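You operate a simulated robot arm through the tools that you are given. There is no shell and no other tool.

The job below is to be done with a simulated robot arm. You get a single attempt, and the scene is never put back.

JOB
Fill the blue water tank to MAX, then run water through TEST 2's loop.
Fine: cart fill valve shut again; orange cart valve on 3, at least five seconds of flow, pump off, orange valve back on 0. Spill nothing; the other valves, hoses, loops and caps end as they were.

The check looks at the end state, three seconds after you hand in, the way a careful person would. Anything else that was tipped, shoved, dropped, spilled or broken makes it a failure. Lids that push on must go on centred and level and be pressed home; caps that screw on are set level and turned clockwise until they are tight.

ROBOT AND FRAMES
A 7-joint arm with a three-finger gripper, fixed in place. Base frame: the origin is on the floor under the middle of its stand, x ahead of it, y to its left, z up. Readings come in mm, rad, newtons and seconds.
It reaches about 1342 mm from its shoulder. Its first joint turns from -2.897 to 2.897 rad. Payload 2.69 kg.
The TCP is the grasp point between the finger pads, 30 mm short of the fingertips. In the tool frame z runs along the fingers and y along their closing line. The gripper opens to 128 mm; its body begins 117 mm behind the TCP.
Orientation is told as [roll, pitch, yaw] about the base's x, y, z axes, in that order, counted from this pose: with the fingers straight down and closing along the base's y, the tool's x points along the base's -x, its y along +y and its z along -z.

CONTROLS
- The arm moves only by the tool jog_arm. Its arguments are lists of equal length, an entry for each row: "slide": the shift along the tool's x, y, z in units of 40 mm (1.0 is 40 mm), a list of three; "rotation": the turn, a rotation vector about the tool's x, y, z in units of 5 degrees (1.0 is 5 degrees), a list of three; "jaw": the gripper command, from -1 (fully open) to 1 (shut), values between in proportion. In form: {"slide": [[dx, dy, dz], ...], "rotation": [[ax, ay, az], ...], "jaw": [jaw, ...]}. A call has 1 to 20 rows; each row shifts and turns the commanded pose from where the row before left it, along the tool's axes as they then stand. A call with a number of a shift or a turn outside -1 to 1 is refused whole. Each row takes 0.2 s and may step no farther than 50 mm and 0.15 rad from the row before; otherwise, or with a gripper value out of range, the whole call is refused. A pose out of reach is approached as far as the arm can. The call stops where the force on the tool passes 50 N (or 10 N more than at its start, if that is more) or the arm is blocked; 0.2 s more then pass. Each finger travels about 127 mm/s and halts on what it meets, pressing with about 39 N; the grip force reading is that of the motor and also rises with nothing between the fingers. The clock runs only during rows and for 0.2 s after the last one: add rows that do not move to give the fingers time. It gives the time, the measured TCP pose, the force on the tool (base axes), the opening and the grip force at its end, in the units of the frame above (readings bear some noise), with the torque about the TCP (base axes, N m) and any sound that the robot's microphone picked up, and new pictures: "show" is both (left out), scene, wrist or none.
- Cameras (640 x 400 px; columns grow to the right, rows downward): "scene" is fixed at [214.4, -663.7, 1565.6]; the picture's right is [0.94, 0.34, 0.00], its down [0.23, -0.64, -0.73] and it looks along [-0.25, 0.69, -0.68] (base axes); focal length 274 px, centre (320, 200). "wrist" rides on the gripper at [58, 54, -131] in the tool frame; the picture's right is [-0.68, 0.74, 0.00], its down [-0.62, -0.57, -0.55] and it looks along [-0.40, -0.37, 0.84] (tool axes); focal length 234 px, centre (320, 200). There is no depth. A picture from a camera that has moved, and an enlarged one, comes with that camera's place and axes in the base frame and with its lens. The place of the scene camera against the robot may be out by one fixed shift of up to 18 mm in any direction.
- move_column(by): moves the trunk up (or, below 0, down) by that many mm; the arm rides with it, the base frame stays. It gives what a move gives, with no picture.
- close_up(camera, box): a new picture of the part [left, top, right, bottom] of that camera's present view, enlarged. The clock stands still meanwhile.
- finish_job(): hands the job in; it is judged then, once.

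Places have to be worked out from the pictures, the camera data and where the tool is seen. Open the gripper and draw the arm clear of the work before you hand the job in, unless the task says otherwise.

The tools are called by a JSON object that holds its "api" and its "payload". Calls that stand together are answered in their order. jog_arm: Moves the arm, as the interface text tells. Its arguments: {"type":"object","properties":{"slide":{"type":"array"},"rotation":{"type":"array"},"jaw":{"type":"array"},"show":{"type":"string","enum":["both","scene","wrist","none"]}},"required":["slide","rotation","jaw"]} The other tools are called the same way: move_column (by) moves the trunk up or down; close_up (camera, box) takes an enlarged picture of a part of a camera's view; finish_job () hands the job in.

At the start:

```text
time: 0.0
eef_pos: [644.8, 266.6, 1145.7]
tool_rot: [0.0, 0.0, 0.0]
contact_force: [0.7, 0.9, 0.1]
torque: [-0.01, -0.01, 0.01]
width: 128.0
grip_force: 0.1
trunk travel left (down, up): [-150.0, 200.0]
```

scene: 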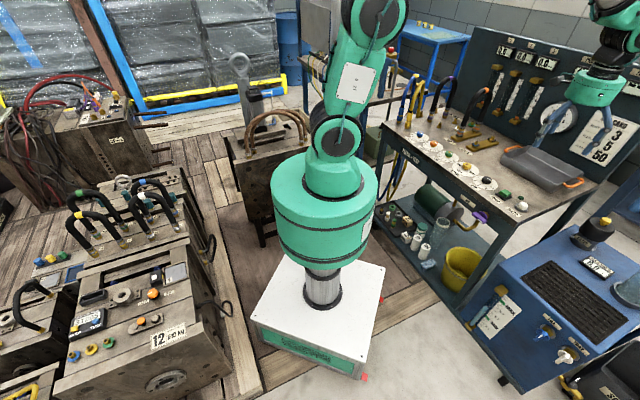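
wrist: 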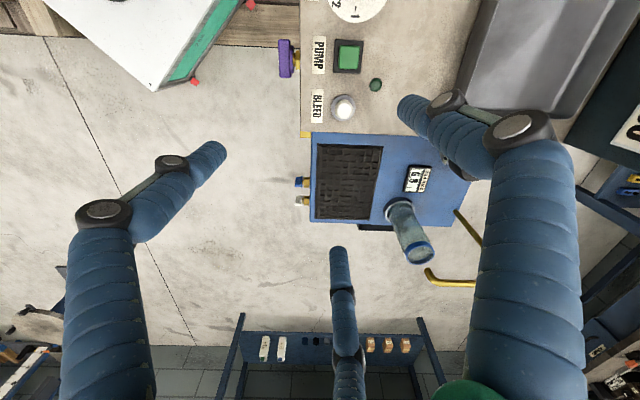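

I'll start by studying the scene in enlarged views before moving anything.

{"api": "close_up", "payload": {"camera": "scene", "box": [440, 180, 640, 400]}}

{"api": "close_up", "payload": {"camera": "scene", "box": [370, 100, 570, 225]}}

{"api": "close_up", "payload": {"camera": "scene", "box": [440, 20, 640, 150]}}

{"api": "close_up", "payload": {"camera": "wrist", "box": [270, 0, 490, 270]}}

```text
1.82 times, centred on (540, 290) of scene
camera zoom: at [214.4, -663.7, 1565.6], right [0.94, 0.34, 0.0], down [0.23, -0.64, -0.73], along [-0.25, 0.69, -0.68], focal length 498 px, centre (-80, 36)
```

zoom: 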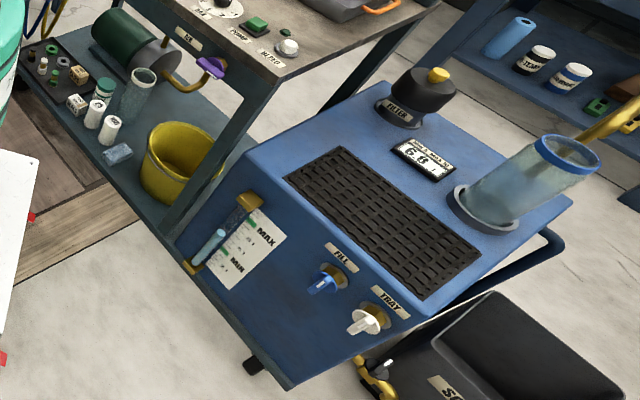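

```text
3.20 times, centred on (470, 162) of scene
camera zoom: at [214.4, -663.7, 1565.6], right [0.94, 0.34, 0.0], down [0.23, -0.64, -0.73], along [-0.25, 0.69, -0.68], focal length 876 px, centre (-160, 320)
```

zoom: 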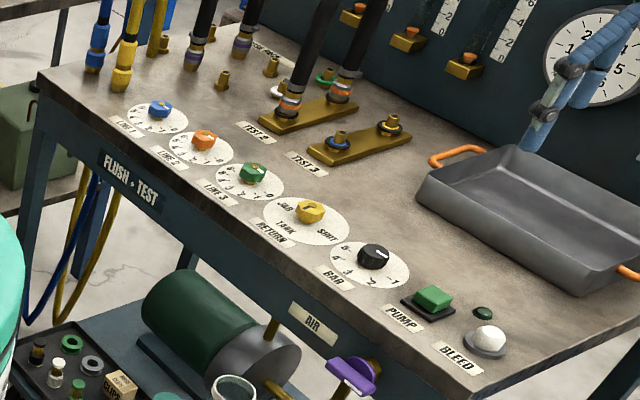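

```text
3.08 times, centred on (540, 85) of scene
camera zoom: at [214.4, -663.7, 1565.6], right [0.94, 0.34, 0.0], down [0.23, -0.64, -0.73], along [-0.25, 0.69, -0.68], focal length 842 px, centre (-357, 554)
```

zoom: 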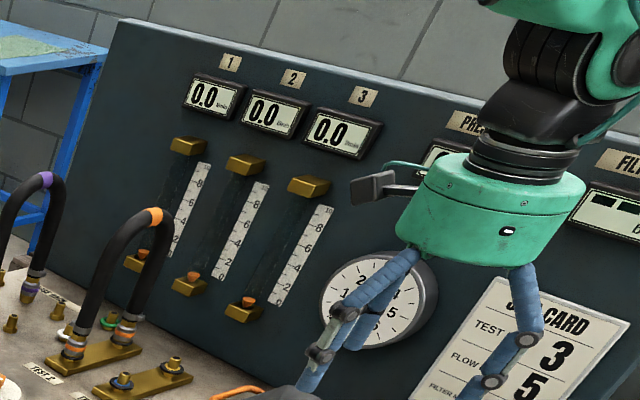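

```text
1.48 times, centred on (380, 135) of wrist
camera zoom: at [585.8, 320.0, 1274.9], right [0.68, 0.74, 0.0], down [0.62, -0.57, 0.55], along [0.4, -0.37, -0.84], focal length 347 px, centre (231, 296)
```

zoom: 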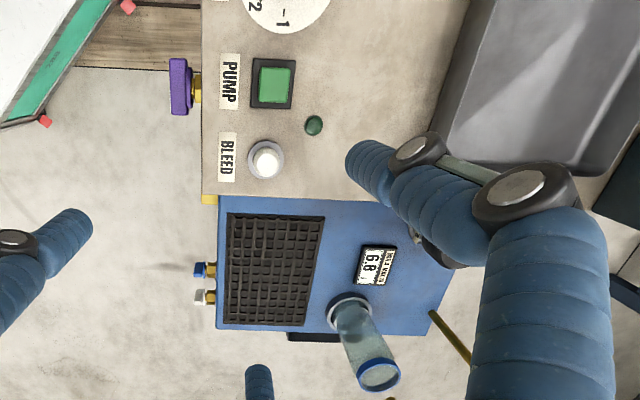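

I need more detail: knob dials, sight glass, cart top, and the panel.

{"api": "close_up", "payload": {"camera": "scene", "box": [400, 125, 480, 175]}}

{"api": "close_up", "payload": {"camera": "scene", "box": [445, 150, 535, 220]}}

{"api": "close_up", "payload": {"camera": "scene", "box": [480, 270, 600, 370]}}

{"api": "close_up", "payload": {"camera": "scene", "box": [550, 195, 640, 270]}}

{"api": "close_up", "payload": {"camera": "scene", "box": [540, 330, 640, 400]}}

{"api": "close_up", "payload": {"camera": "scene", "box": [440, 60, 540, 140]}}

{"api": "close_up", "payload": {"camera": "wrist", "box": [280, 160, 480, 300]}}

{"api": "close_up", "payload": {"camera": "wrist", "box": [270, 0, 400, 140]}}

{"api": "close_up", "payload": {"camera": "scene", "box": [0, 150, 260, 400]}}

```text
8.00 times, centred on (440, 150) of scene
camera zoom: at [214.4, -663.7, 1565.6], right [0.94, 0.34, 0.0], down [0.23, -0.64, -0.73], along [-0.25, 0.69, -0.68], focal length 2191 px, centre (-640, 600)
```

zoom: 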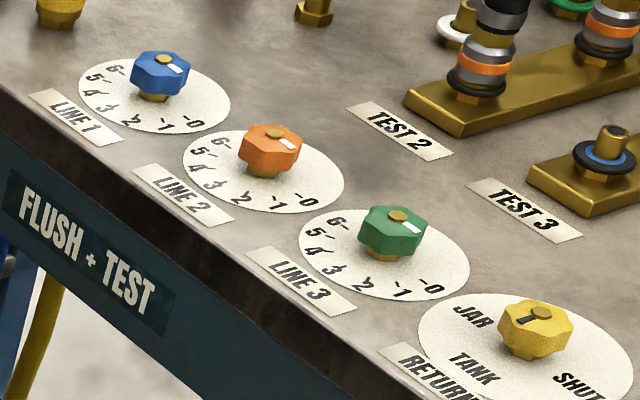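

```text
5.71 times, centred on (490, 185) of scene
camera zoom: at [214.4, -663.7, 1565.6], right [0.94, 0.34, 0.0], down [0.23, -0.64, -0.73], along [-0.25, 0.69, -0.68], focal length 1565 px, centre (-651, 286)
```

zoom: 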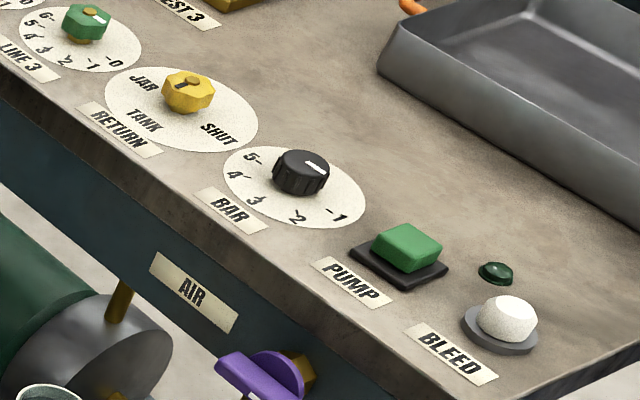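

```text
4.00 times, centred on (540, 320) of scene
camera zoom: at [214.4, -663.7, 1565.6], right [0.94, 0.34, 0.0], down [0.23, -0.64, -0.73], along [-0.25, 0.69, -0.68], focal length 1095 px, centre (-560, -280)
```

zoom: 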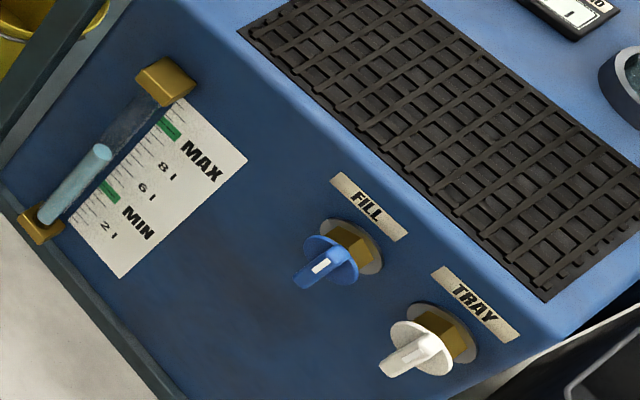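

```text
5.33 times, centred on (595, 232) of scene
camera zoom: at [214.4, -663.7, 1565.6], right [0.94, 0.34, 0.0], down [0.23, -0.64, -0.73], along [-0.25, 0.69, -0.68], focal length 1460 px, centre (-1147, 27)
```

zoom: 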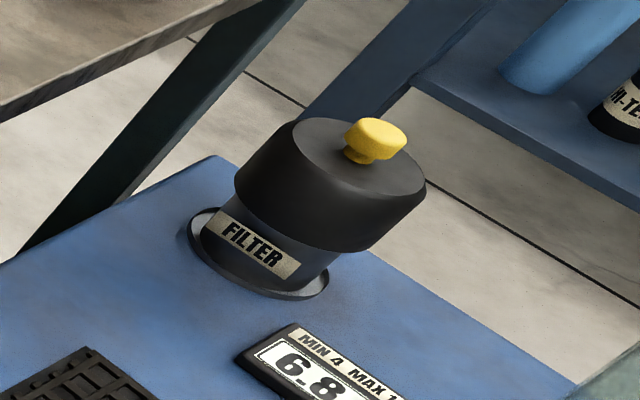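

```text
5.71 times, centred on (590, 365) of scene
camera zoom: at [214.4, -663.7, 1565.6], right [0.94, 0.34, 0.0], down [0.23, -0.64, -0.73], along [-0.25, 0.69, -0.68], focal length 1565 px, centre (-1223, -743)
```

zoom: 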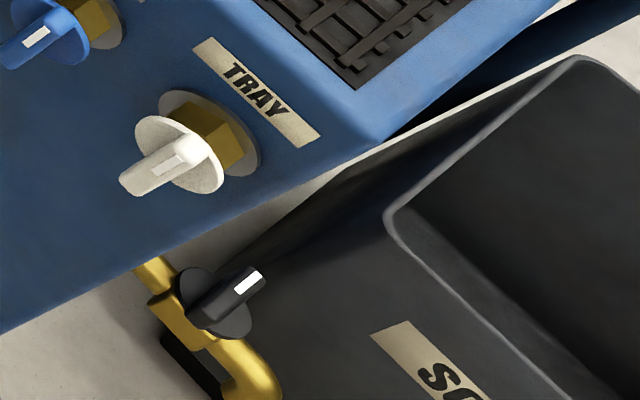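

```text
5.00 times, centred on (490, 100) of scene
camera zoom: at [214.4, -663.7, 1565.6], right [0.94, 0.34, 0.0], down [0.23, -0.64, -0.73], along [-0.25, 0.69, -0.68], focal length 1369 px, centre (-530, 700)
```

zoom: 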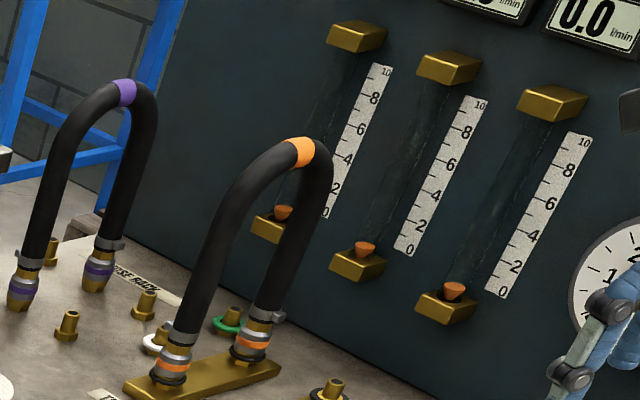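

```text
2.86 times, centred on (380, 230) of wrist
camera zoom: at [585.8, 320.0, 1274.9], right [0.68, 0.74, 0.0], down [0.62, -0.57, 0.55], along [0.4, -0.37, -0.84], focal length 669 px, centre (149, 114)
```

zoom: 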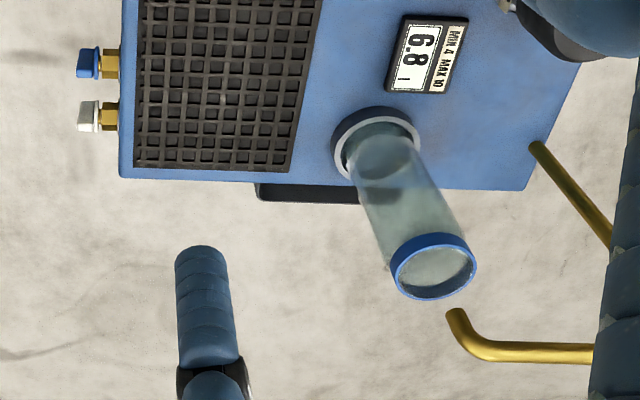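

```text
2.86 times, centred on (335, 70) of wrist
camera zoom: at [585.8, 320.0, 1274.9], right [0.68, 0.74, 0.0], down [0.62, -0.57, 0.55], along [0.4, -0.37, -0.84], focal length 669 px, centre (277, 571)
```

zoom: 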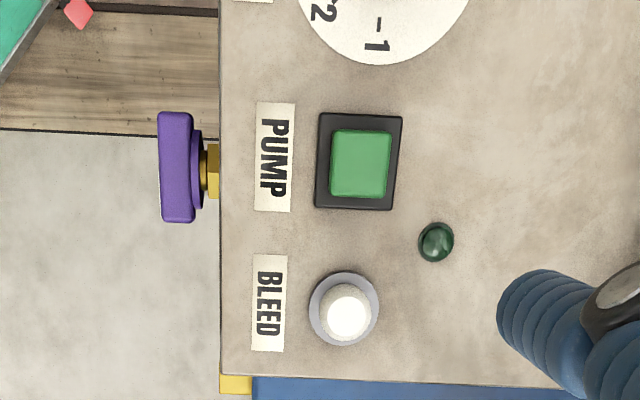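

```text
1.60 times, centred on (130, 275) of scene
camera zoom: at [214.4, -663.7, 1565.6], right [0.94, 0.34, 0.0], down [0.23, -0.64, -0.73], along [-0.25, 0.69, -0.68], focal length 438 px, centre (624, 80)
```

zoom: 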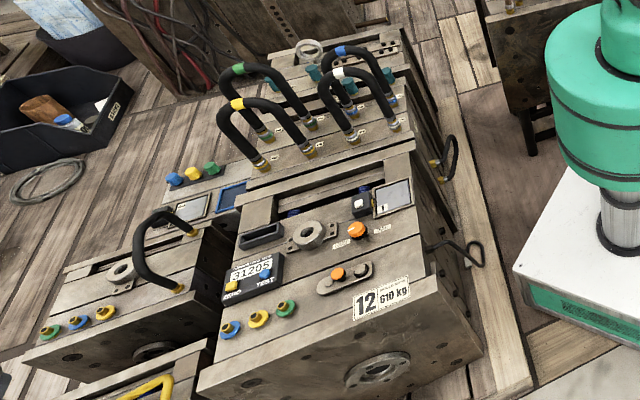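

The water gauge reads 6.8 l (MIN 4, MAX 10), the LINE 1-3 knobs and the RETURN knob are on the bench, and FILL/TRAY are on the cart front panel, which faces the robot at about 45°. I move the wrist camera over the dials to read their pointers.

{"api": "jog_arm", "payload": {"slide": [[0.79, 0.83, 0], [0.79, 0.83, 0], [0.79, 0.83, 0], [0.79, 0.83, 0], [0.79, 0.83, 0], [0.79, 0.83, 0], [0.79, 0.83, 0], [0.79, 0.83, 0], [0.79, 0.83, 0], [0.79, 0.83, 0]], "rotation": [[0, 0, 0], [0, 0, 0], [0, 0, 0], [0, 0, 0], [0, 0, 0], [0, 0, 0], [0, 0, 0], [0, 0, 0], [0, 0, 0], [0, 0, 0]], "jaw": [-1, -1, -1, -1, -1, -1, -1, -1, -1, -1]}}

```text
time: 2.2
eef_pos: [329.7, 599.2, 1145.4]
tool_rot: [-0.002, 0.0, -0.001]
contact_force: [-0.5, -0.5, 0.6]
torque: [0.01, 0.02, 0.01]
width: 128.1
grip_force: 0.1
trunk travel left (down, up): [-150.0, 200.0]
camera wrist: at [269.4, 652.1, 1275.3], right [0.68, 0.74, 0.0], down [0.62, -0.57, 0.55], along [0.4, -0.37, -0.84], focal length 234 px, centre (320, 200)
```

scene: 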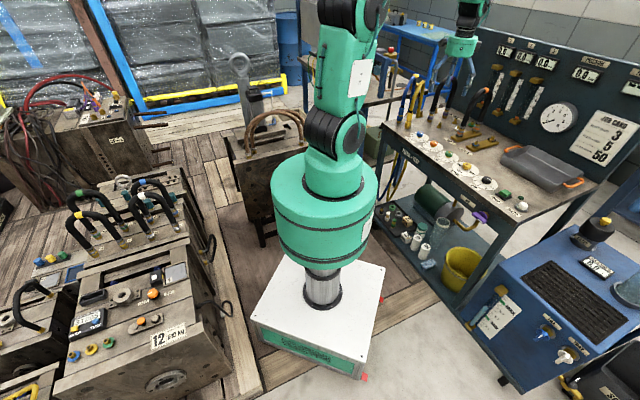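
wrist: 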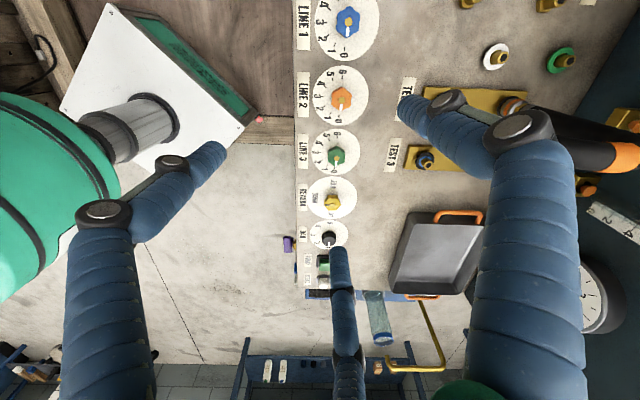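

{"api": "close_up", "payload": {"camera": "wrist", "box": [285, 0, 405, 125]}}

{"api": "close_up", "payload": {"camera": "wrist", "box": [285, 120, 385, 290]}}

{"api": "close_up", "payload": {"camera": "scene", "box": [480, 30, 640, 170]}}

{"api": "close_up", "payload": {"camera": "wrist", "box": [340, 280, 470, 390]}}

{"api": "close_up", "payload": {"camera": "scene", "box": [370, 60, 500, 145]}}

```text
3.20 times, centred on (345, 62) of wrist
camera zoom: at [269.4, 652.1, 1275.3], right [0.68, 0.74, 0.0], down [0.62, -0.57, 0.55], along [0.4, -0.37, -0.84], focal length 749 px, centre (240, 640)
```

zoom: 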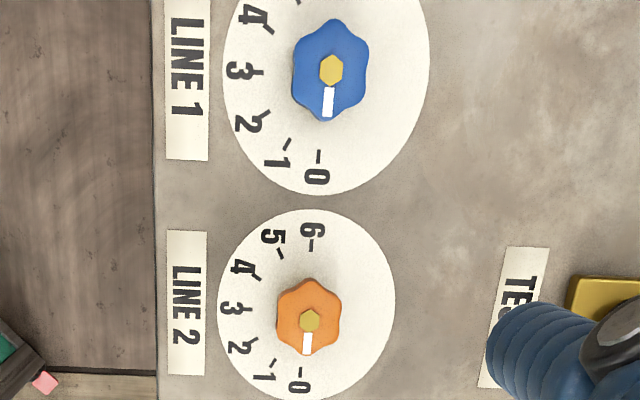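

```text
2.35 times, centred on (335, 205) of wrist
camera zoom: at [269.4, 652.1, 1275.3], right [0.68, 0.74, 0.0], down [0.62, -0.57, 0.55], along [0.4, -0.37, -0.84], focal length 551 px, centre (285, 188)
```

zoom: 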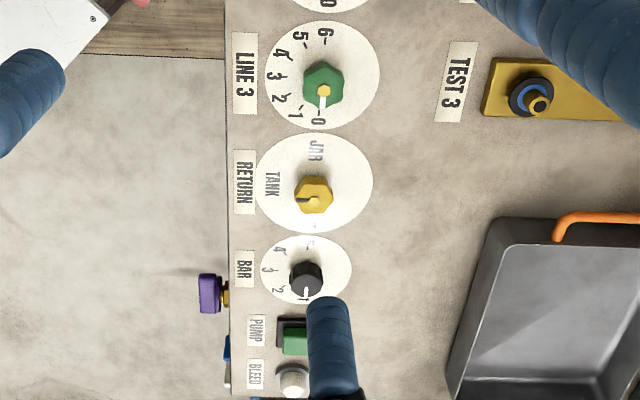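

```text
2.86 times, centred on (560, 100) of scene
camera zoom: at [214.4, -663.7, 1565.6], right [0.94, 0.34, 0.0], down [0.23, -0.64, -0.73], along [-0.25, 0.69, -0.68], focal length 782 px, centre (-366, 486)
```

zoom: 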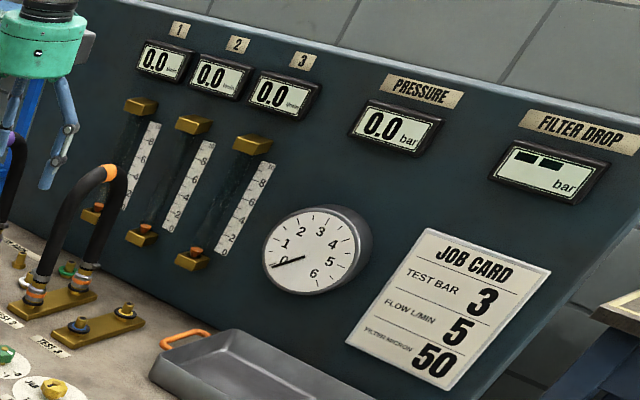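

```text
3.64 times, centred on (405, 335) of wrist
camera zoom: at [269.4, 652.1, 1275.3], right [0.68, 0.74, 0.0], down [0.62, -0.57, 0.55], along [0.4, -0.37, -0.84], focal length 852 px, centre (11, -291)
```

zoom: 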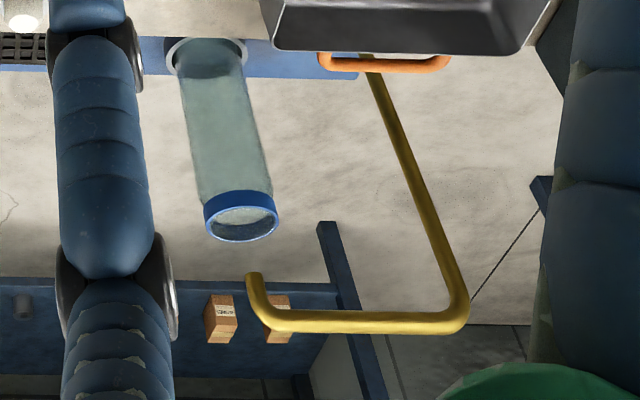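

```text
4.71 times, centred on (435, 102) of scene
camera zoom: at [214.4, -663.7, 1565.6], right [0.94, 0.34, 0.0], down [0.23, -0.64, -0.73], along [-0.25, 0.69, -0.68], focal length 1289 px, centre (-221, 659)
```

zoom: 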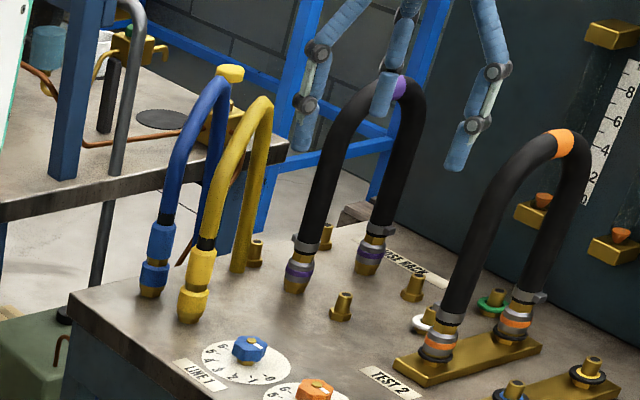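

RETURN points to TANK, the LINE knobs are all on 0, and BAR sits near 1, so the loop only needs LINE 2 and the pump. First comes the FILL valve, so I swing the arm back over the clear floor toward the front of the blue cart.

{"api": "jog_arm", "payload": {"slide": [[-0.79, -0.83, 0], [-0.79, -0.83, 0], [-0.79, -0.83, 0], [-0.79, -0.83, 0], [-0.79, -0.83, 0], [-0.79, -0.83, 0], [-0.79, -0.83, 0], [-0.79, -0.83, 0], [-0.2, -0.95, 0], [0.11, -0.95, 0], [0.11, -0.95, 0], [0.11, -0.95, 0], [0.11, -0.95, 0], [0.11, -0.95, 0], [0.11, -0.95, 0], [0.11, -0.95, 0], [0.11, -0.95, 0], [0.11, -0.95, 0], [0.11, -0.9, 0]], "rotation": [[0, 0, 0], [0, 0, 0], [0, 0, 0], [0, 0, 0], [0, 0, 0], [0, 0, 0], [0, 0, 0], [0, 0, 0], [0, 0, 0], [0, 0, 0], [0, 0, 0], [0, 0, 0], [0, 0, 0], [0, 0, 0], [0, 0, 0], [0, 0, 0], [0, 0, 0], [0, 0, 0], [0, 0, 0]], "jaw": [-1, -1, -1, -1, -1, -1, -1, -1, -1, -1, -1, -1, -1, -1, -1, -1, -1, -1, -1]}}

```text
time: 6.2
eef_pos: [545.7, -83.0, 1145.4]
tool_rot: [-0.001, 0.001, -0.001]
contact_force: [-0.1, 0.0, -0.4]
torque: [-0.01, -0.02, 0.01]
width: 127.8
grip_force: 0.0
trunk travel left (down, up): [-150.0, 200.0]
camera wrist: at [487.0, -30.1, 1275.0], right [0.68, 0.74, 0.0], down [0.62, -0.57, 0.55], along [0.4, -0.37, -0.84], focal length 234 px, centre (320, 200)
```

scene: 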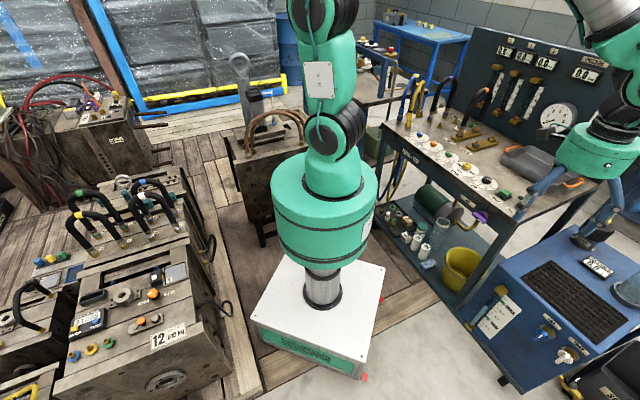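
wrist: 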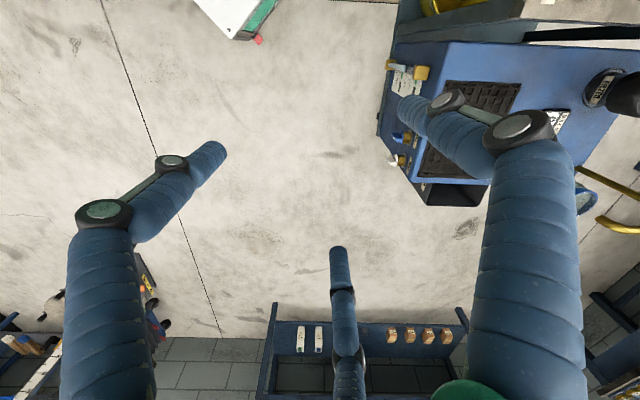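

Now I yaw the tool 45° and start tilting it so the fingers point into the cart panel.

{"api": "jog_arm", "payload": {"slide": [[0, 0, 0], [0, 0, 0], [0, 0, 0], [0, 0, 0], [0, 0, 0], [0, 0, 0], [0, 0, 0], [0, 0, 0], [0, 0, 0], [0, 0, 0], [0, 0, 0], [0, 0, 0], [0, 0, 0], [0, 0, 0], [0, 0, 0], [0, 0, 0], [0, 0, 0], [0, 0, 0]], "rotation": [[0, 0, 1], [0, 0, 1], [0, 0, 1], [0, 0, 1], [0, 0, 1], [0, 0, 1], [0, 0, 1], [0, 0, 1], [0, 0, 1], [-1, 0, 0], [-1, 0, 0], [-1, 0, 0], [-1, 0, 0], [-1, 0, 0], [-1, 0, 0], [-1, 0, 0], [-1, 0, 0], [-1, 0, 0]], "jaw": [-1, -1, -1, -1, -1, -1, -1, -1, -1, -1, -1, -1, -1, -1, -1, -1, -1, -1]}}

```text
time: 10.0
eef_pos: [544.6, -83.8, 1146.6]
tool_rot: [0.787, 0.0, -0.785]
contact_force: [0.3, -0.6, 0.4]
torque: [-0.01, -0.02, -0.03]
width: 127.9
grip_force: 0.1
trunk travel left (down, up): [-150.0, 200.0]
camera wrist: at [464.9, -80.9, 1274.5], right [0.85, -0.11, 0.52], down [-0.12, -0.99, -0.01], along [0.52, -0.05, -0.85], focal length 234 px, centre (320, 200)
```

scene: 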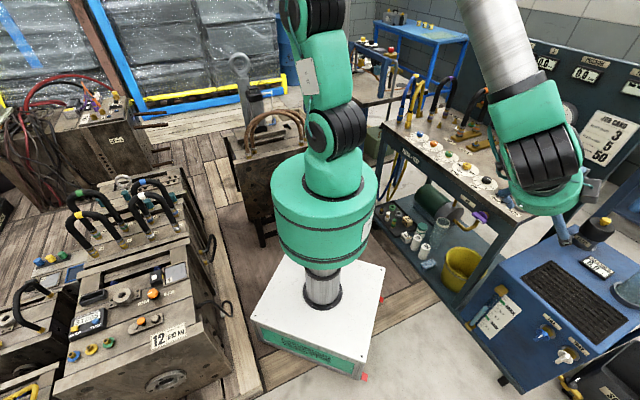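
wrist: 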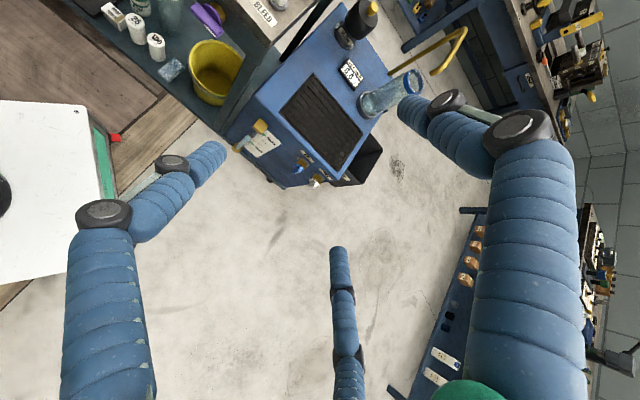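

The cart comes into view. I finish the tilt to horizontal and lower toward the valve height.

{"api": "jog_arm", "payload": {"slide": [[0, 0, 0], [0, 0, 0], [0, 0, 0], [0, 0, 0], [0, 0, 0], [0, 0, 0], [0, 0, 0], [0, 0, 0], [0, 0, 0], [0, -1, 0], [0, -1, 0], [0, -1, 0], [0, -1, 0], [0, -1, 0], [0, -1, 0], [0, -1, 0], [0, -1, 0]], "rotation": [[-1, 0, 0], [-1, 0, 0], [-1, 0, 0], [-1, 0, 0], [-1, 0, 0], [-1, 0, 0], [-1, 0, 0], [-1, 0, 0], [-1, 0, 0], [0, 0, 0], [0, 0, 0], [0, 0, 0], [0, 0, 0], [0, 0, 0], [0, 0, 0], [0, 0, 0], [0, 0, 0]], "jaw": [-1, -1, -1, -1, -1, -1, -1, -1, -1, -1, -1, -1, -1, -1, -1, -1, -1]}}

```text
time: 13.6
eef_pos: [544.3, -82.5, 826.0]
tool_rot: [1.572, -0.001, -0.786]
contact_force: [0.0, 0.4, 0.8]
torque: [-0.06, 0.03, 0.0]
width: 128.3
grip_force: 0.1
trunk travel left (down, up): [-150.0, 200.0]
camera wrist: at [409.9, -134.4, 877.4], right [0.48, -0.48, 0.74], down [0.05, -0.82, -0.57], along [0.88, 0.31, -0.37], focal length 234 px, centre (320, 200)
```

scene: 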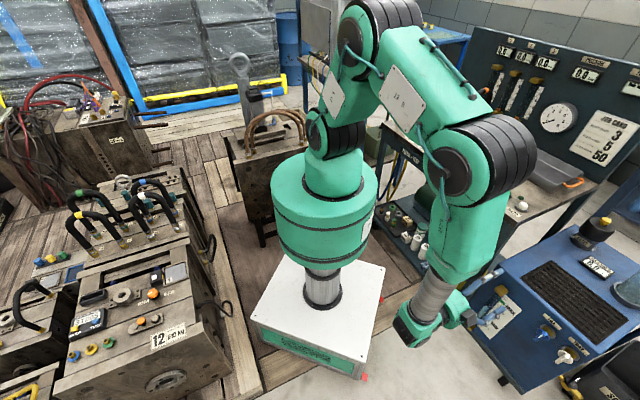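
wrist: 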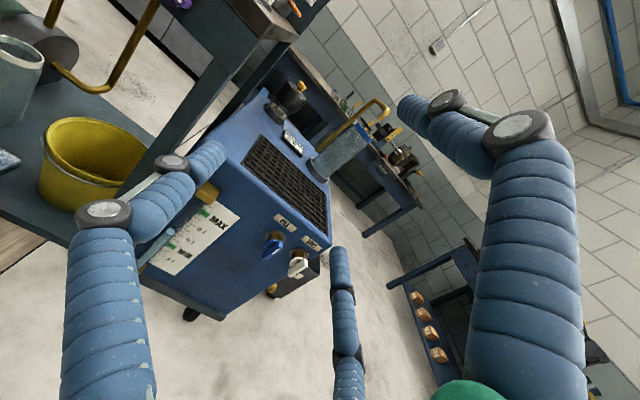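

{"api": "close_up", "payload": {"camera": "wrist", "box": [180, 170, 340, 310]}}

{"api": "close_up", "payload": {"camera": "wrist", "box": [245, 205, 325, 285]}}

{"api": "close_up", "payload": {"camera": "scene", "box": [390, 200, 640, 400]}}

```text
2.86 times, centred on (260, 240) of wrist
camera zoom: at [409.9, -134.4, 877.4], right [0.48, -0.48, 0.74], down [0.05, -0.82, -0.57], along [0.88, 0.31, -0.37], focal length 669 px, centre (491, 86)
```

zoom: 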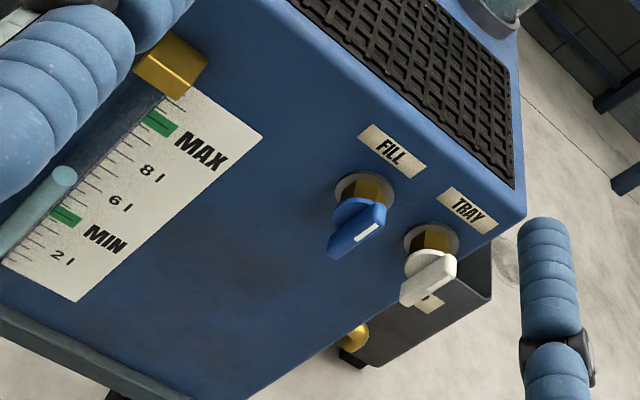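

```text
5.00 times, centred on (285, 245) of wrist
camera zoom: at [409.9, -134.4, 877.4], right [0.48, -0.48, 0.74], down [0.05, -0.82, -0.57], along [0.88, 0.31, -0.37], focal length 1171 px, centre (495, -25)
```

zoom: 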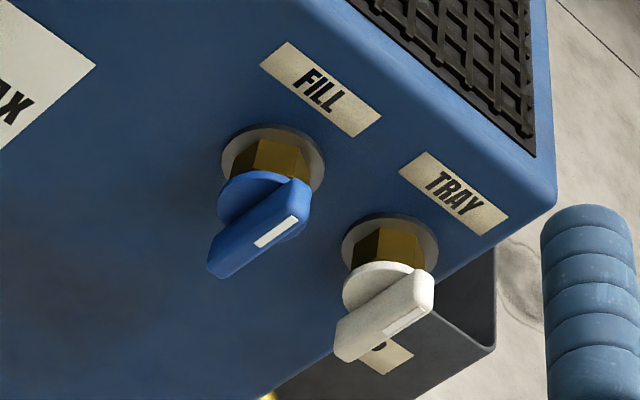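

```text
2.00 times, centred on (515, 300) of scene
camera zoom: at [214.4, -663.7, 1565.6], right [0.94, 0.34, 0.0], down [0.23, -0.64, -0.73], along [-0.25, 0.69, -0.68], focal length 548 px, centre (-70, 0)
```

zoom: 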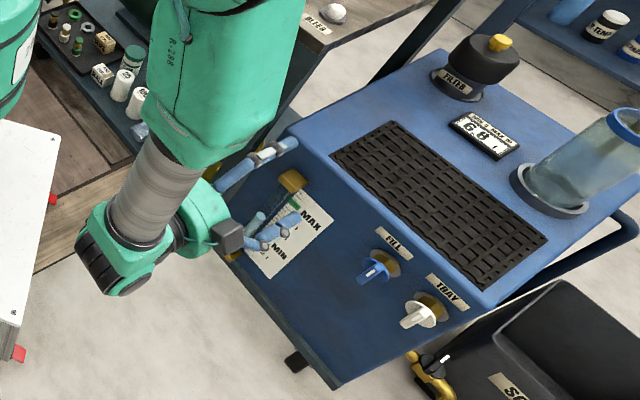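

The FILL handle is a paddle standing vertically with its white mark at the top end, and TRAY is the same about 80 mm to the right. Before approaching I close the fingers here in free space to see how they travel.

{"api": "jog_arm", "payload": {"slide": [[0, 0, 0], [0, 0, 0], [0, 0, 0]], "rotation": [[0, 0, 0], [0, 0, 0], [0, 0, 0]], "jaw": [0.1, 0.1, 0.1]}}

{"api": "jog_arm", "payload": {"slide": [[0, 0, 0], [0, 0, 0], [0, 0, 0], [0, 0, 0]], "rotation": [[0, 0, 0], [0, 0, 0], [0, 0, 0], [0, 0, 0]], "jaw": [0.9, 0.9, 0.9, 0.9]}}

```text
time: 14.4
eef_pos: [545.0, -81.6, 826.3]
tool_rot: [1.571, 0.001, -0.786]
contact_force: [0.2, 0.7, 0.5]
torque: [0.02, -0.01, -0.01]
width: 57.5
grip_force: 0.1
trunk travel left (down, up): [-150.0, 200.0]
camera wrist: at [409.9, -134.4, 877.7], right [0.48, -0.48, 0.74], down [0.05, -0.82, -0.57], along [0.88, 0.31, -0.37], focal length 234 px, centre (320, 200)
```

scene: 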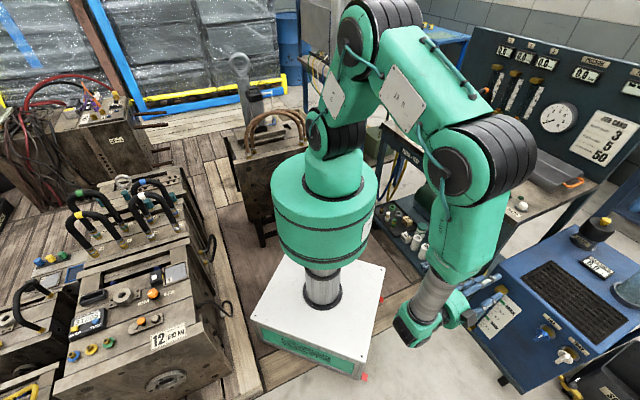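
wrist: 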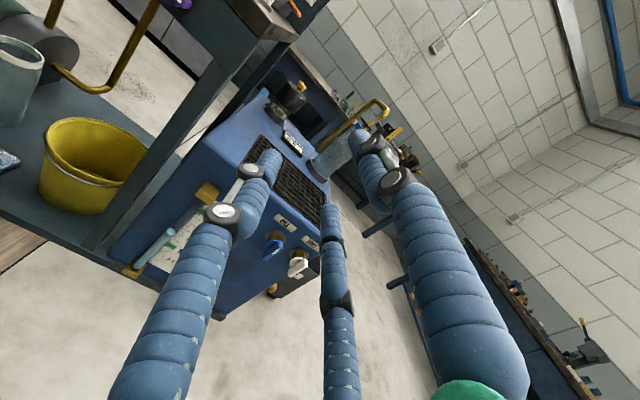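

```text
time: 15.4
eef_pos: [543.7, -82.6, 824.9]
tool_rot: [1.571, 0.001, -0.787]
contact_force: [0.2, -0.3, 0.3]
torque: [-0.02, -0.01, 0.01]
width: 6.2
grip_force: 0.0
trunk travel left (down, up): [-150.0, 200.0]
camera wrist: at [409.9, -134.4, 877.7], right [0.48, -0.48, 0.74], down [0.05, -0.82, -0.57], along [0.88, 0.31, -0.37], focal length 234 px, centre (320, 200)
```

scene: 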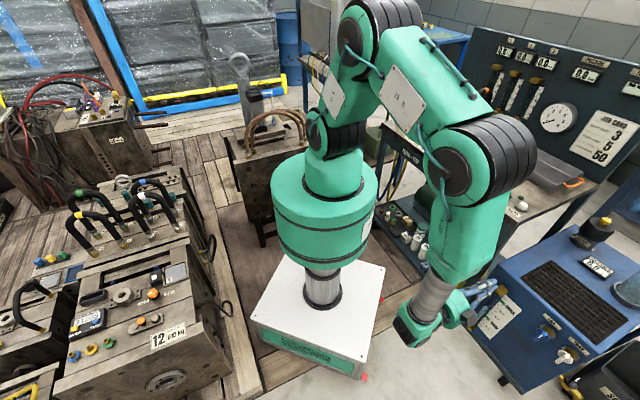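
wrist: 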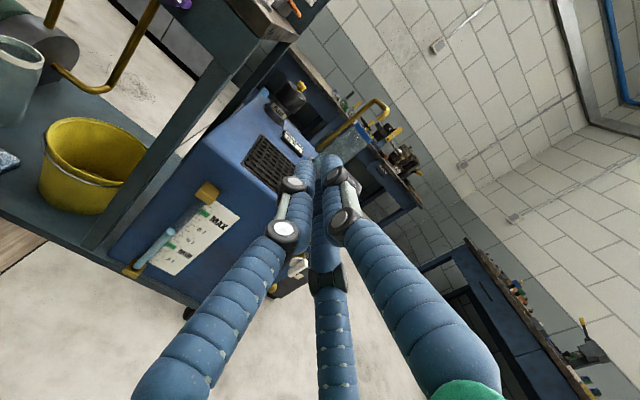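

The gripper is a three-jaw chuck (one finger at +y, two at ∓30° below), good for caging the paddle with its length along tool x. I reopen the jaws and move to a standoff about 120 mm in front of the FILL handle.

{"api": "jog_arm", "payload": {"slide": [[-0.549, -0.88, 0.47], [-0.549, -0.88, 0.47], [-0.549, -0.88, 0.47], [-0.549, -0.88, 0.47], [-0.549, -0.88, 0.47], [-0.549, -0.88, 0.47], [-0.549, -0.88, 0.47]], "rotation": [[0, 0, 0], [0, 0, 0], [0, 0, 0], [0, 0, 0], [0, 0, 0], [0, 0, 0], [0, 0, 0]], "jaw": [-0.6, -0.6, -0.6, -0.6, -0.6, -0.6, -0.6]}}

{"api": "close_up", "payload": {"camera": "scene", "box": [440, 190, 510, 240]}}

{"api": "close_up", "payload": {"camera": "wrist", "box": [240, 120, 400, 220]}}

```text
time: 17.0
eef_pos: [747.3, -99.8, 578.7]
tool_rot: [1.573, 0.002, -0.786]
contact_force: [-0.4, -0.6, 0.4]
torque: [-0.01, 0.02, 0.0]
width: 102.4
grip_force: 0.0
trunk travel left (down, up): [-150.0, 200.0]
camera wrist: at [613.3, -150.3, 631.1], right [0.48, -0.48, 0.74], down [0.05, -0.82, -0.57], along [0.88, 0.31, -0.37], focal length 234 px, centre (320, 200)
```

scene: 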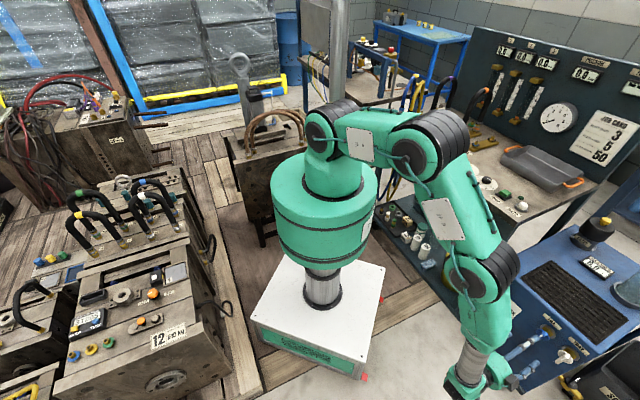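
wrist: 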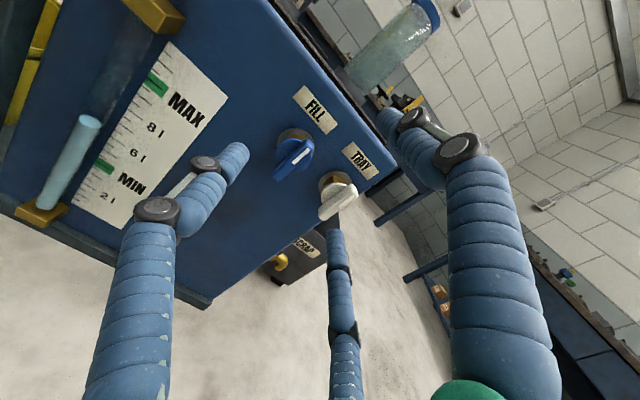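

```text
8.00 times, centred on (475, 215) of scene
camera zoom: at [214.4, -663.7, 1565.6], right [0.94, 0.34, 0.0], down [0.23, -0.64, -0.73], along [-0.25, 0.69, -0.68], focal length 2191 px, centre (-920, 80)
```

zoom: 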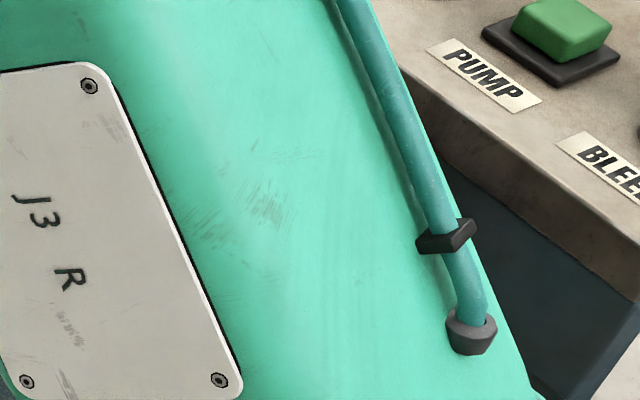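

```text
4.00 times, centred on (320, 170) of wrist
camera zoom: at [613.3, -150.3, 631.1], right [0.48, -0.48, 0.74], down [0.05, -0.82, -0.57], along [0.88, 0.31, -0.37], focal length 937 px, centre (320, 320)
```

zoom: 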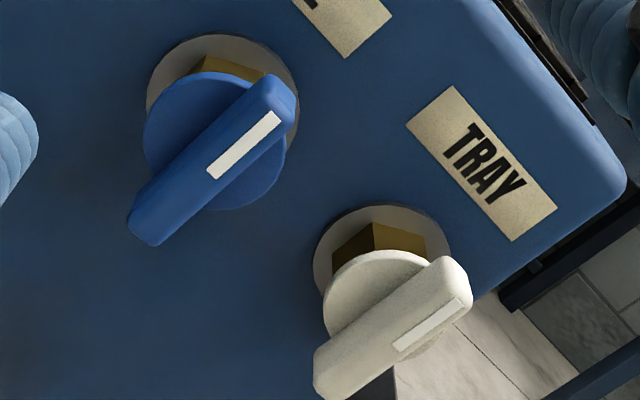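

The FILL paddle front centre triangulates to about (837, -12, 530), and my tool is 125 mm in front of it and 48 mm high. I roll the tool 90° about its axis so its x runs vertically along the paddle, drop to axis height, and narrow the jaws to 70 mm so they clear TRAY.

{"api": "jog_arm", "payload": {"slide": [[0, 0, 0], [0, 0, 0], [0, 0, 0], [0, 0, 0], [0, 0, 0], [0, 0, 0], [0, 0, 0], [0, 0, 0], [0, 0, 0], [0, 0, 0], [0, 0, 0], [0, 0, 0], [0, 0, 0], [0, 0, 0], [0, 0, 0], [0, 0, 0], [0, 0, 0], [0, 0, 0], [-0.6, 0, 0], [-0.6, 0, 0]], "rotation": [[0, 0, 1], [0, 0, 1], [0, 0, 1], [0, 0, 1], [0, 0, 1], [0, 0, 1], [0, 0, 1], [0, 0, 1], [0, 0, 1], [0, 0, 1], [0, 0, 1], [0, 0, 1], [0, 0, 1], [0, 0, 1], [0, 0, 1], [0, 0, 1], [0, 0, 1], [0, 0, 1], [0, 0, 0], [0, 0, 0]], "jaw": [-0.6, -0.6, -0.6, -0.6, -0.6, -0.6, -0.6, -0.6, -0.6, -0.6, -0.6, -0.6, -0.6, -0.6, -0.6, -0.6, -0.09, -0.09, -0.09, -0.09]}}

{"api": "close_up", "payload": {"camera": "wrist", "box": [220, 60, 420, 220]}}

{"api": "close_up", "payload": {"camera": "scene", "box": [440, 220, 640, 400]}}

```text
time: 21.2
eef_pos: [748.6, -98.5, 531.8]
tool_rot: [2.064, 1.572, -0.291]
contact_force: [0.8, -0.7, 0.0]
torque: [-0.02, 0.06, 0.07]
width: 69.8
grip_force: 0.1
trunk travel left (down, up): [-150.0, 200.0]
camera wrist: at [692.7, -230.0, 588.6], right [0.52, -0.52, -0.68], down [-0.79, 0.01, -0.62], along [0.33, 0.85, -0.4], focal length 234 px, centre (320, 200)
```

scene: 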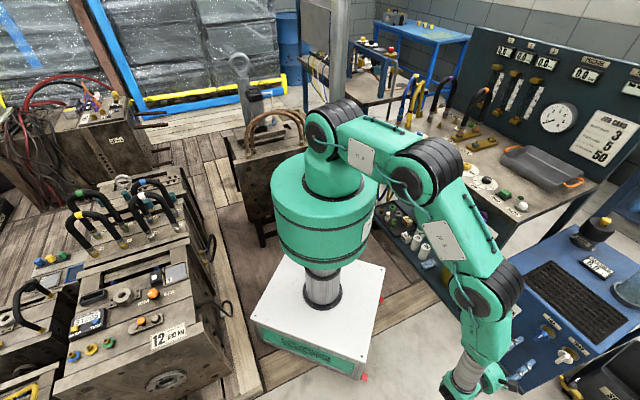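
wrist: 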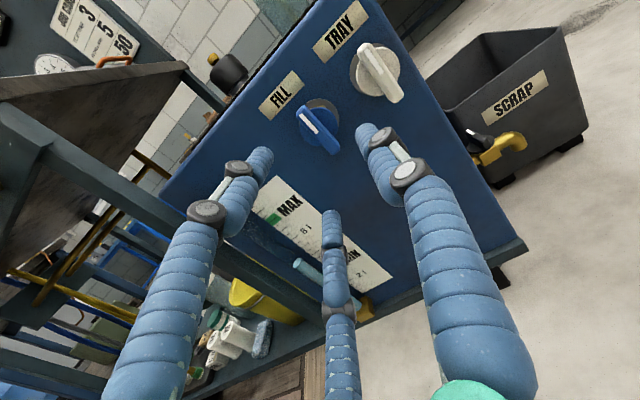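

```text
2.50 times, centred on (320, 140) of wrist
camera zoom: at [692.7, -230.0, 588.6], right [0.52, -0.52, -0.68], down [-0.79, 0.01, -0.62], along [0.33, 0.85, -0.4], focal length 585 px, centre (320, 350)
```

zoom: 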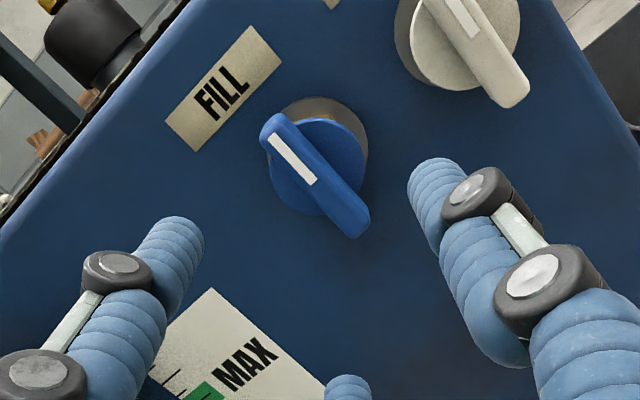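

```text
2.22 times, centred on (540, 310) of scene
camera zoom: at [214.4, -663.7, 1565.6], right [0.94, 0.34, 0.0], down [0.23, -0.64, -0.73], along [-0.25, 0.69, -0.68], focal length 608 px, centre (-169, -44)
```

zoom: 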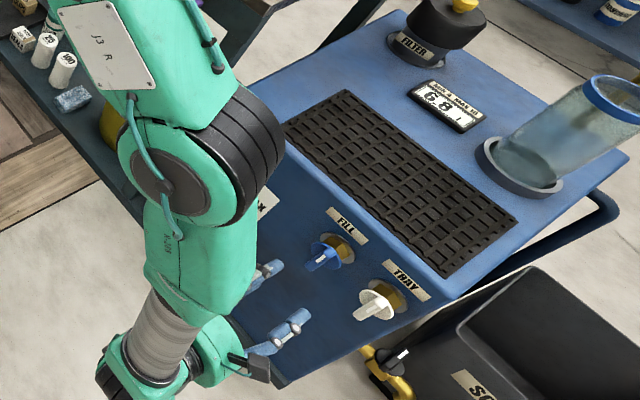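

The display still reads 6.8 l and the paddle axis lies straight ahead of the tool (offsets about 1 mm, 120 mm forward). I advance 107 mm so the fingertips straddle the paddle without touching the disc.

{"api": "jog_arm", "payload": {"slide": [[0.03, 0, 0.8], [0, 0, 0.8], [0, 0, 0.4], [0, 0, 0.3], [0, 0, 0.2], [0, 0, 0.15]], "rotation": [[0, 0, 0], [0, 0, 0], [0, 0, 0], [0, 0, 0], [0, 0, 0], [0, 0, 0]], "jaw": [-0.09, -0.09, -0.09, -0.09, -0.09, -0.09]}}

{"api": "close_up", "payload": {"camera": "wrist", "box": [220, 80, 420, 240]}}

{"api": "close_up", "payload": {"camera": "scene", "box": [480, 270, 640, 390]}}

```text
time: 22.6
eef_pos: [822.6, -23.5, 532.1]
tool_rot: [-1.497, 1.569, 2.43]
contact_force: [0.2, 0.6, 0.6]
torque: [0.02, 0.0, -0.01]
width: 69.7
grip_force: 0.0
trunk travel left (down, up): [-150.0, 200.0]
camera wrist: at [767.4, -155.0, 588.9], right [0.52, -0.52, -0.68], down [-0.79, 0.01, -0.62], along [0.33, 0.85, -0.4], focal length 234 px, centre (320, 200)
```

scene: 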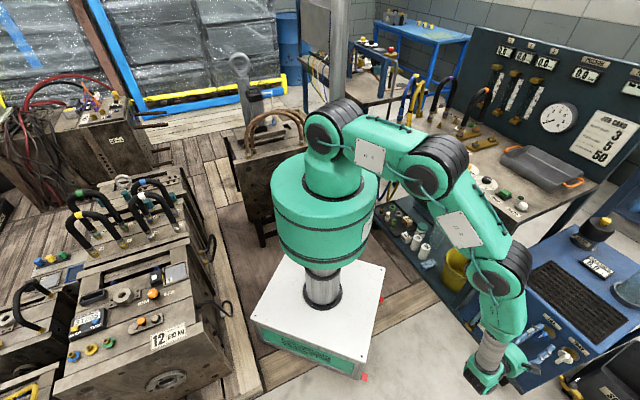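
wrist: 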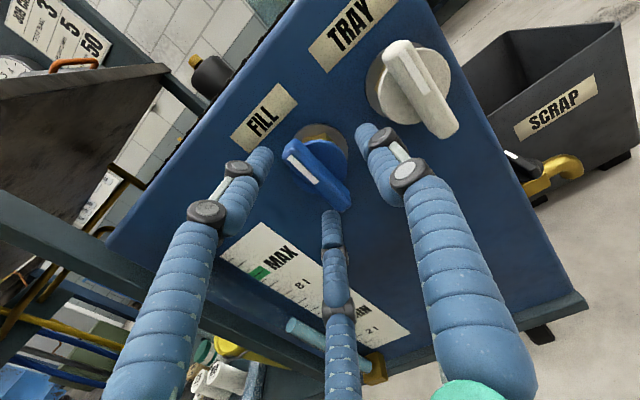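

```text
2.50 times, centred on (320, 160) of wrist
camera zoom: at [767.4, -155.0, 588.9], right [0.52, -0.52, -0.68], down [-0.79, 0.01, -0.62], along [0.33, 0.85, -0.4], focal length 585 px, centre (320, 300)
```

zoom: 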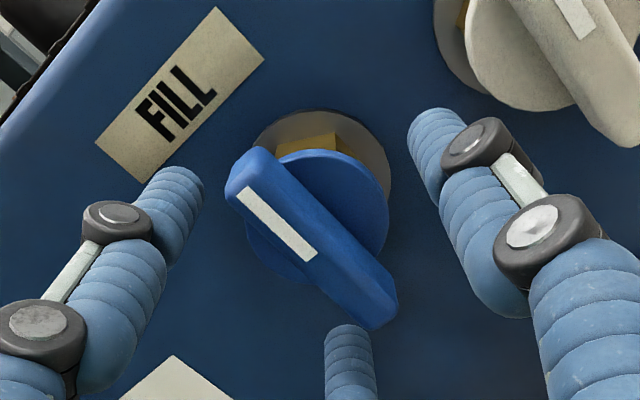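

```text
3.33 times, centred on (560, 330) of scene
camera zoom: at [214.4, -663.7, 1565.6], right [0.94, 0.34, 0.0], down [0.23, -0.64, -0.73], along [-0.25, 0.69, -0.68], focal length 913 px, centre (-480, -233)
```

zoom: 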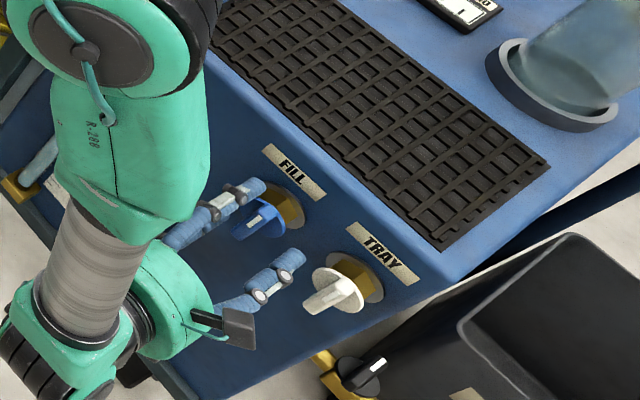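

The paddle sits centred between the fingers (half-length about 32 mm). I narrow the cage to ~56 mm and turn 30° counter-clockwise (as seen from the front) to feel which way the valve opens.

{"api": "jog_arm", "payload": {"slide": [[0, 0, 0], [0, 0, 0], [0, 0, 0], [0, 0, 0], [0, 0, 0], [0, 0, 0]], "rotation": [[0, 0, 0], [0, 0, 0], [0, 0, -1], [0, 0, -1], [0, 0, -1], [0, 0, -1]], "jaw": [0.15, 0.15, 0.15, 0.15, 0.15, 0.15]}}

{"api": "close_up", "payload": {"camera": "wrist", "box": [220, 80, 420, 240]}}

{"api": "close_up", "payload": {"camera": "scene", "box": [520, 230, 640, 370]}}

```text
time: 24.0
eef_pos: [821.8, -23.5, 532.3]
tool_rot: [1.568, 1.224, -0.788]
contact_force: [-0.3, -0.2, -1.4]
torque: [-0.02, 0.08, 0.02]
width: 55.3
grip_force: 0.5
trunk travel left (down, up): [-150.0, 200.0]
camera wrist: at [750.9, -138.2, 604.1], right [0.65, -0.65, -0.38], down [-0.61, -0.16, -0.77], along [0.44, 0.74, -0.51], focal length 234 px, centre (320, 200)
```

scene: 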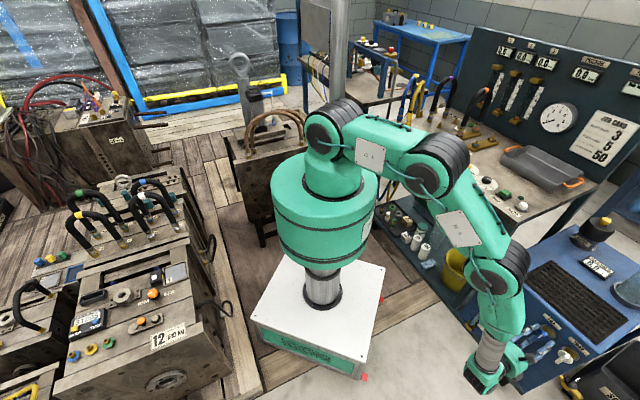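
wrist: 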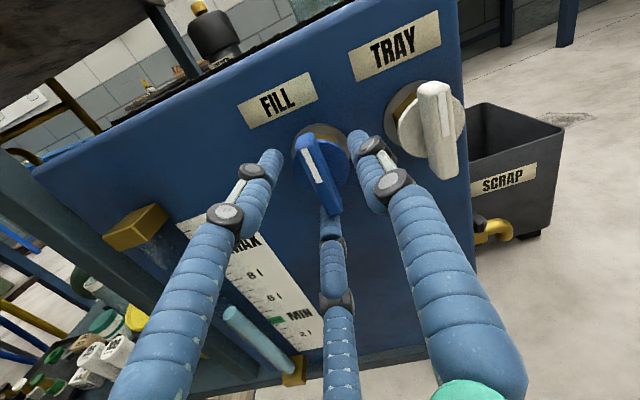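

```text
2.50 times, centred on (320, 160) of wrist
camera zoom: at [750.9, -138.2, 604.1], right [0.65, -0.65, -0.38], down [-0.61, -0.16, -0.77], along [0.44, 0.74, -0.51], focal length 585 px, centre (320, 300)
```

zoom: 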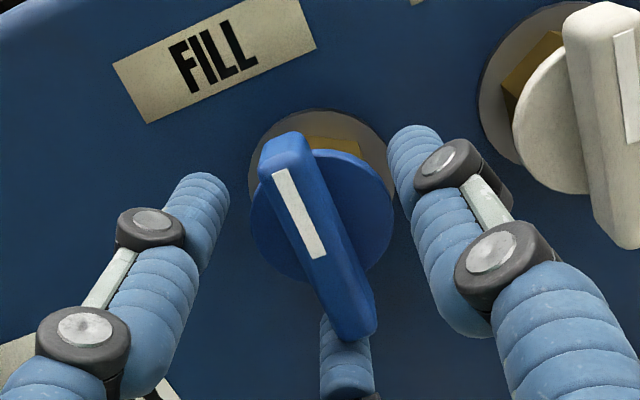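

```text
2.86 times, centred on (580, 300) of scene
camera zoom: at [214.4, -663.7, 1565.6], right [0.94, 0.34, 0.0], down [0.23, -0.64, -0.73], along [-0.25, 0.69, -0.68], focal length 782 px, centre (-423, -86)
```

zoom: 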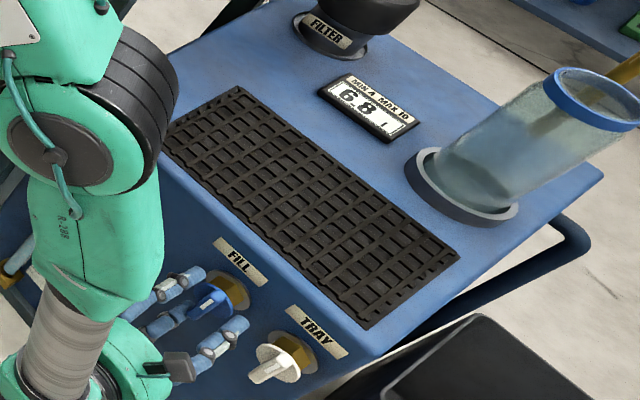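

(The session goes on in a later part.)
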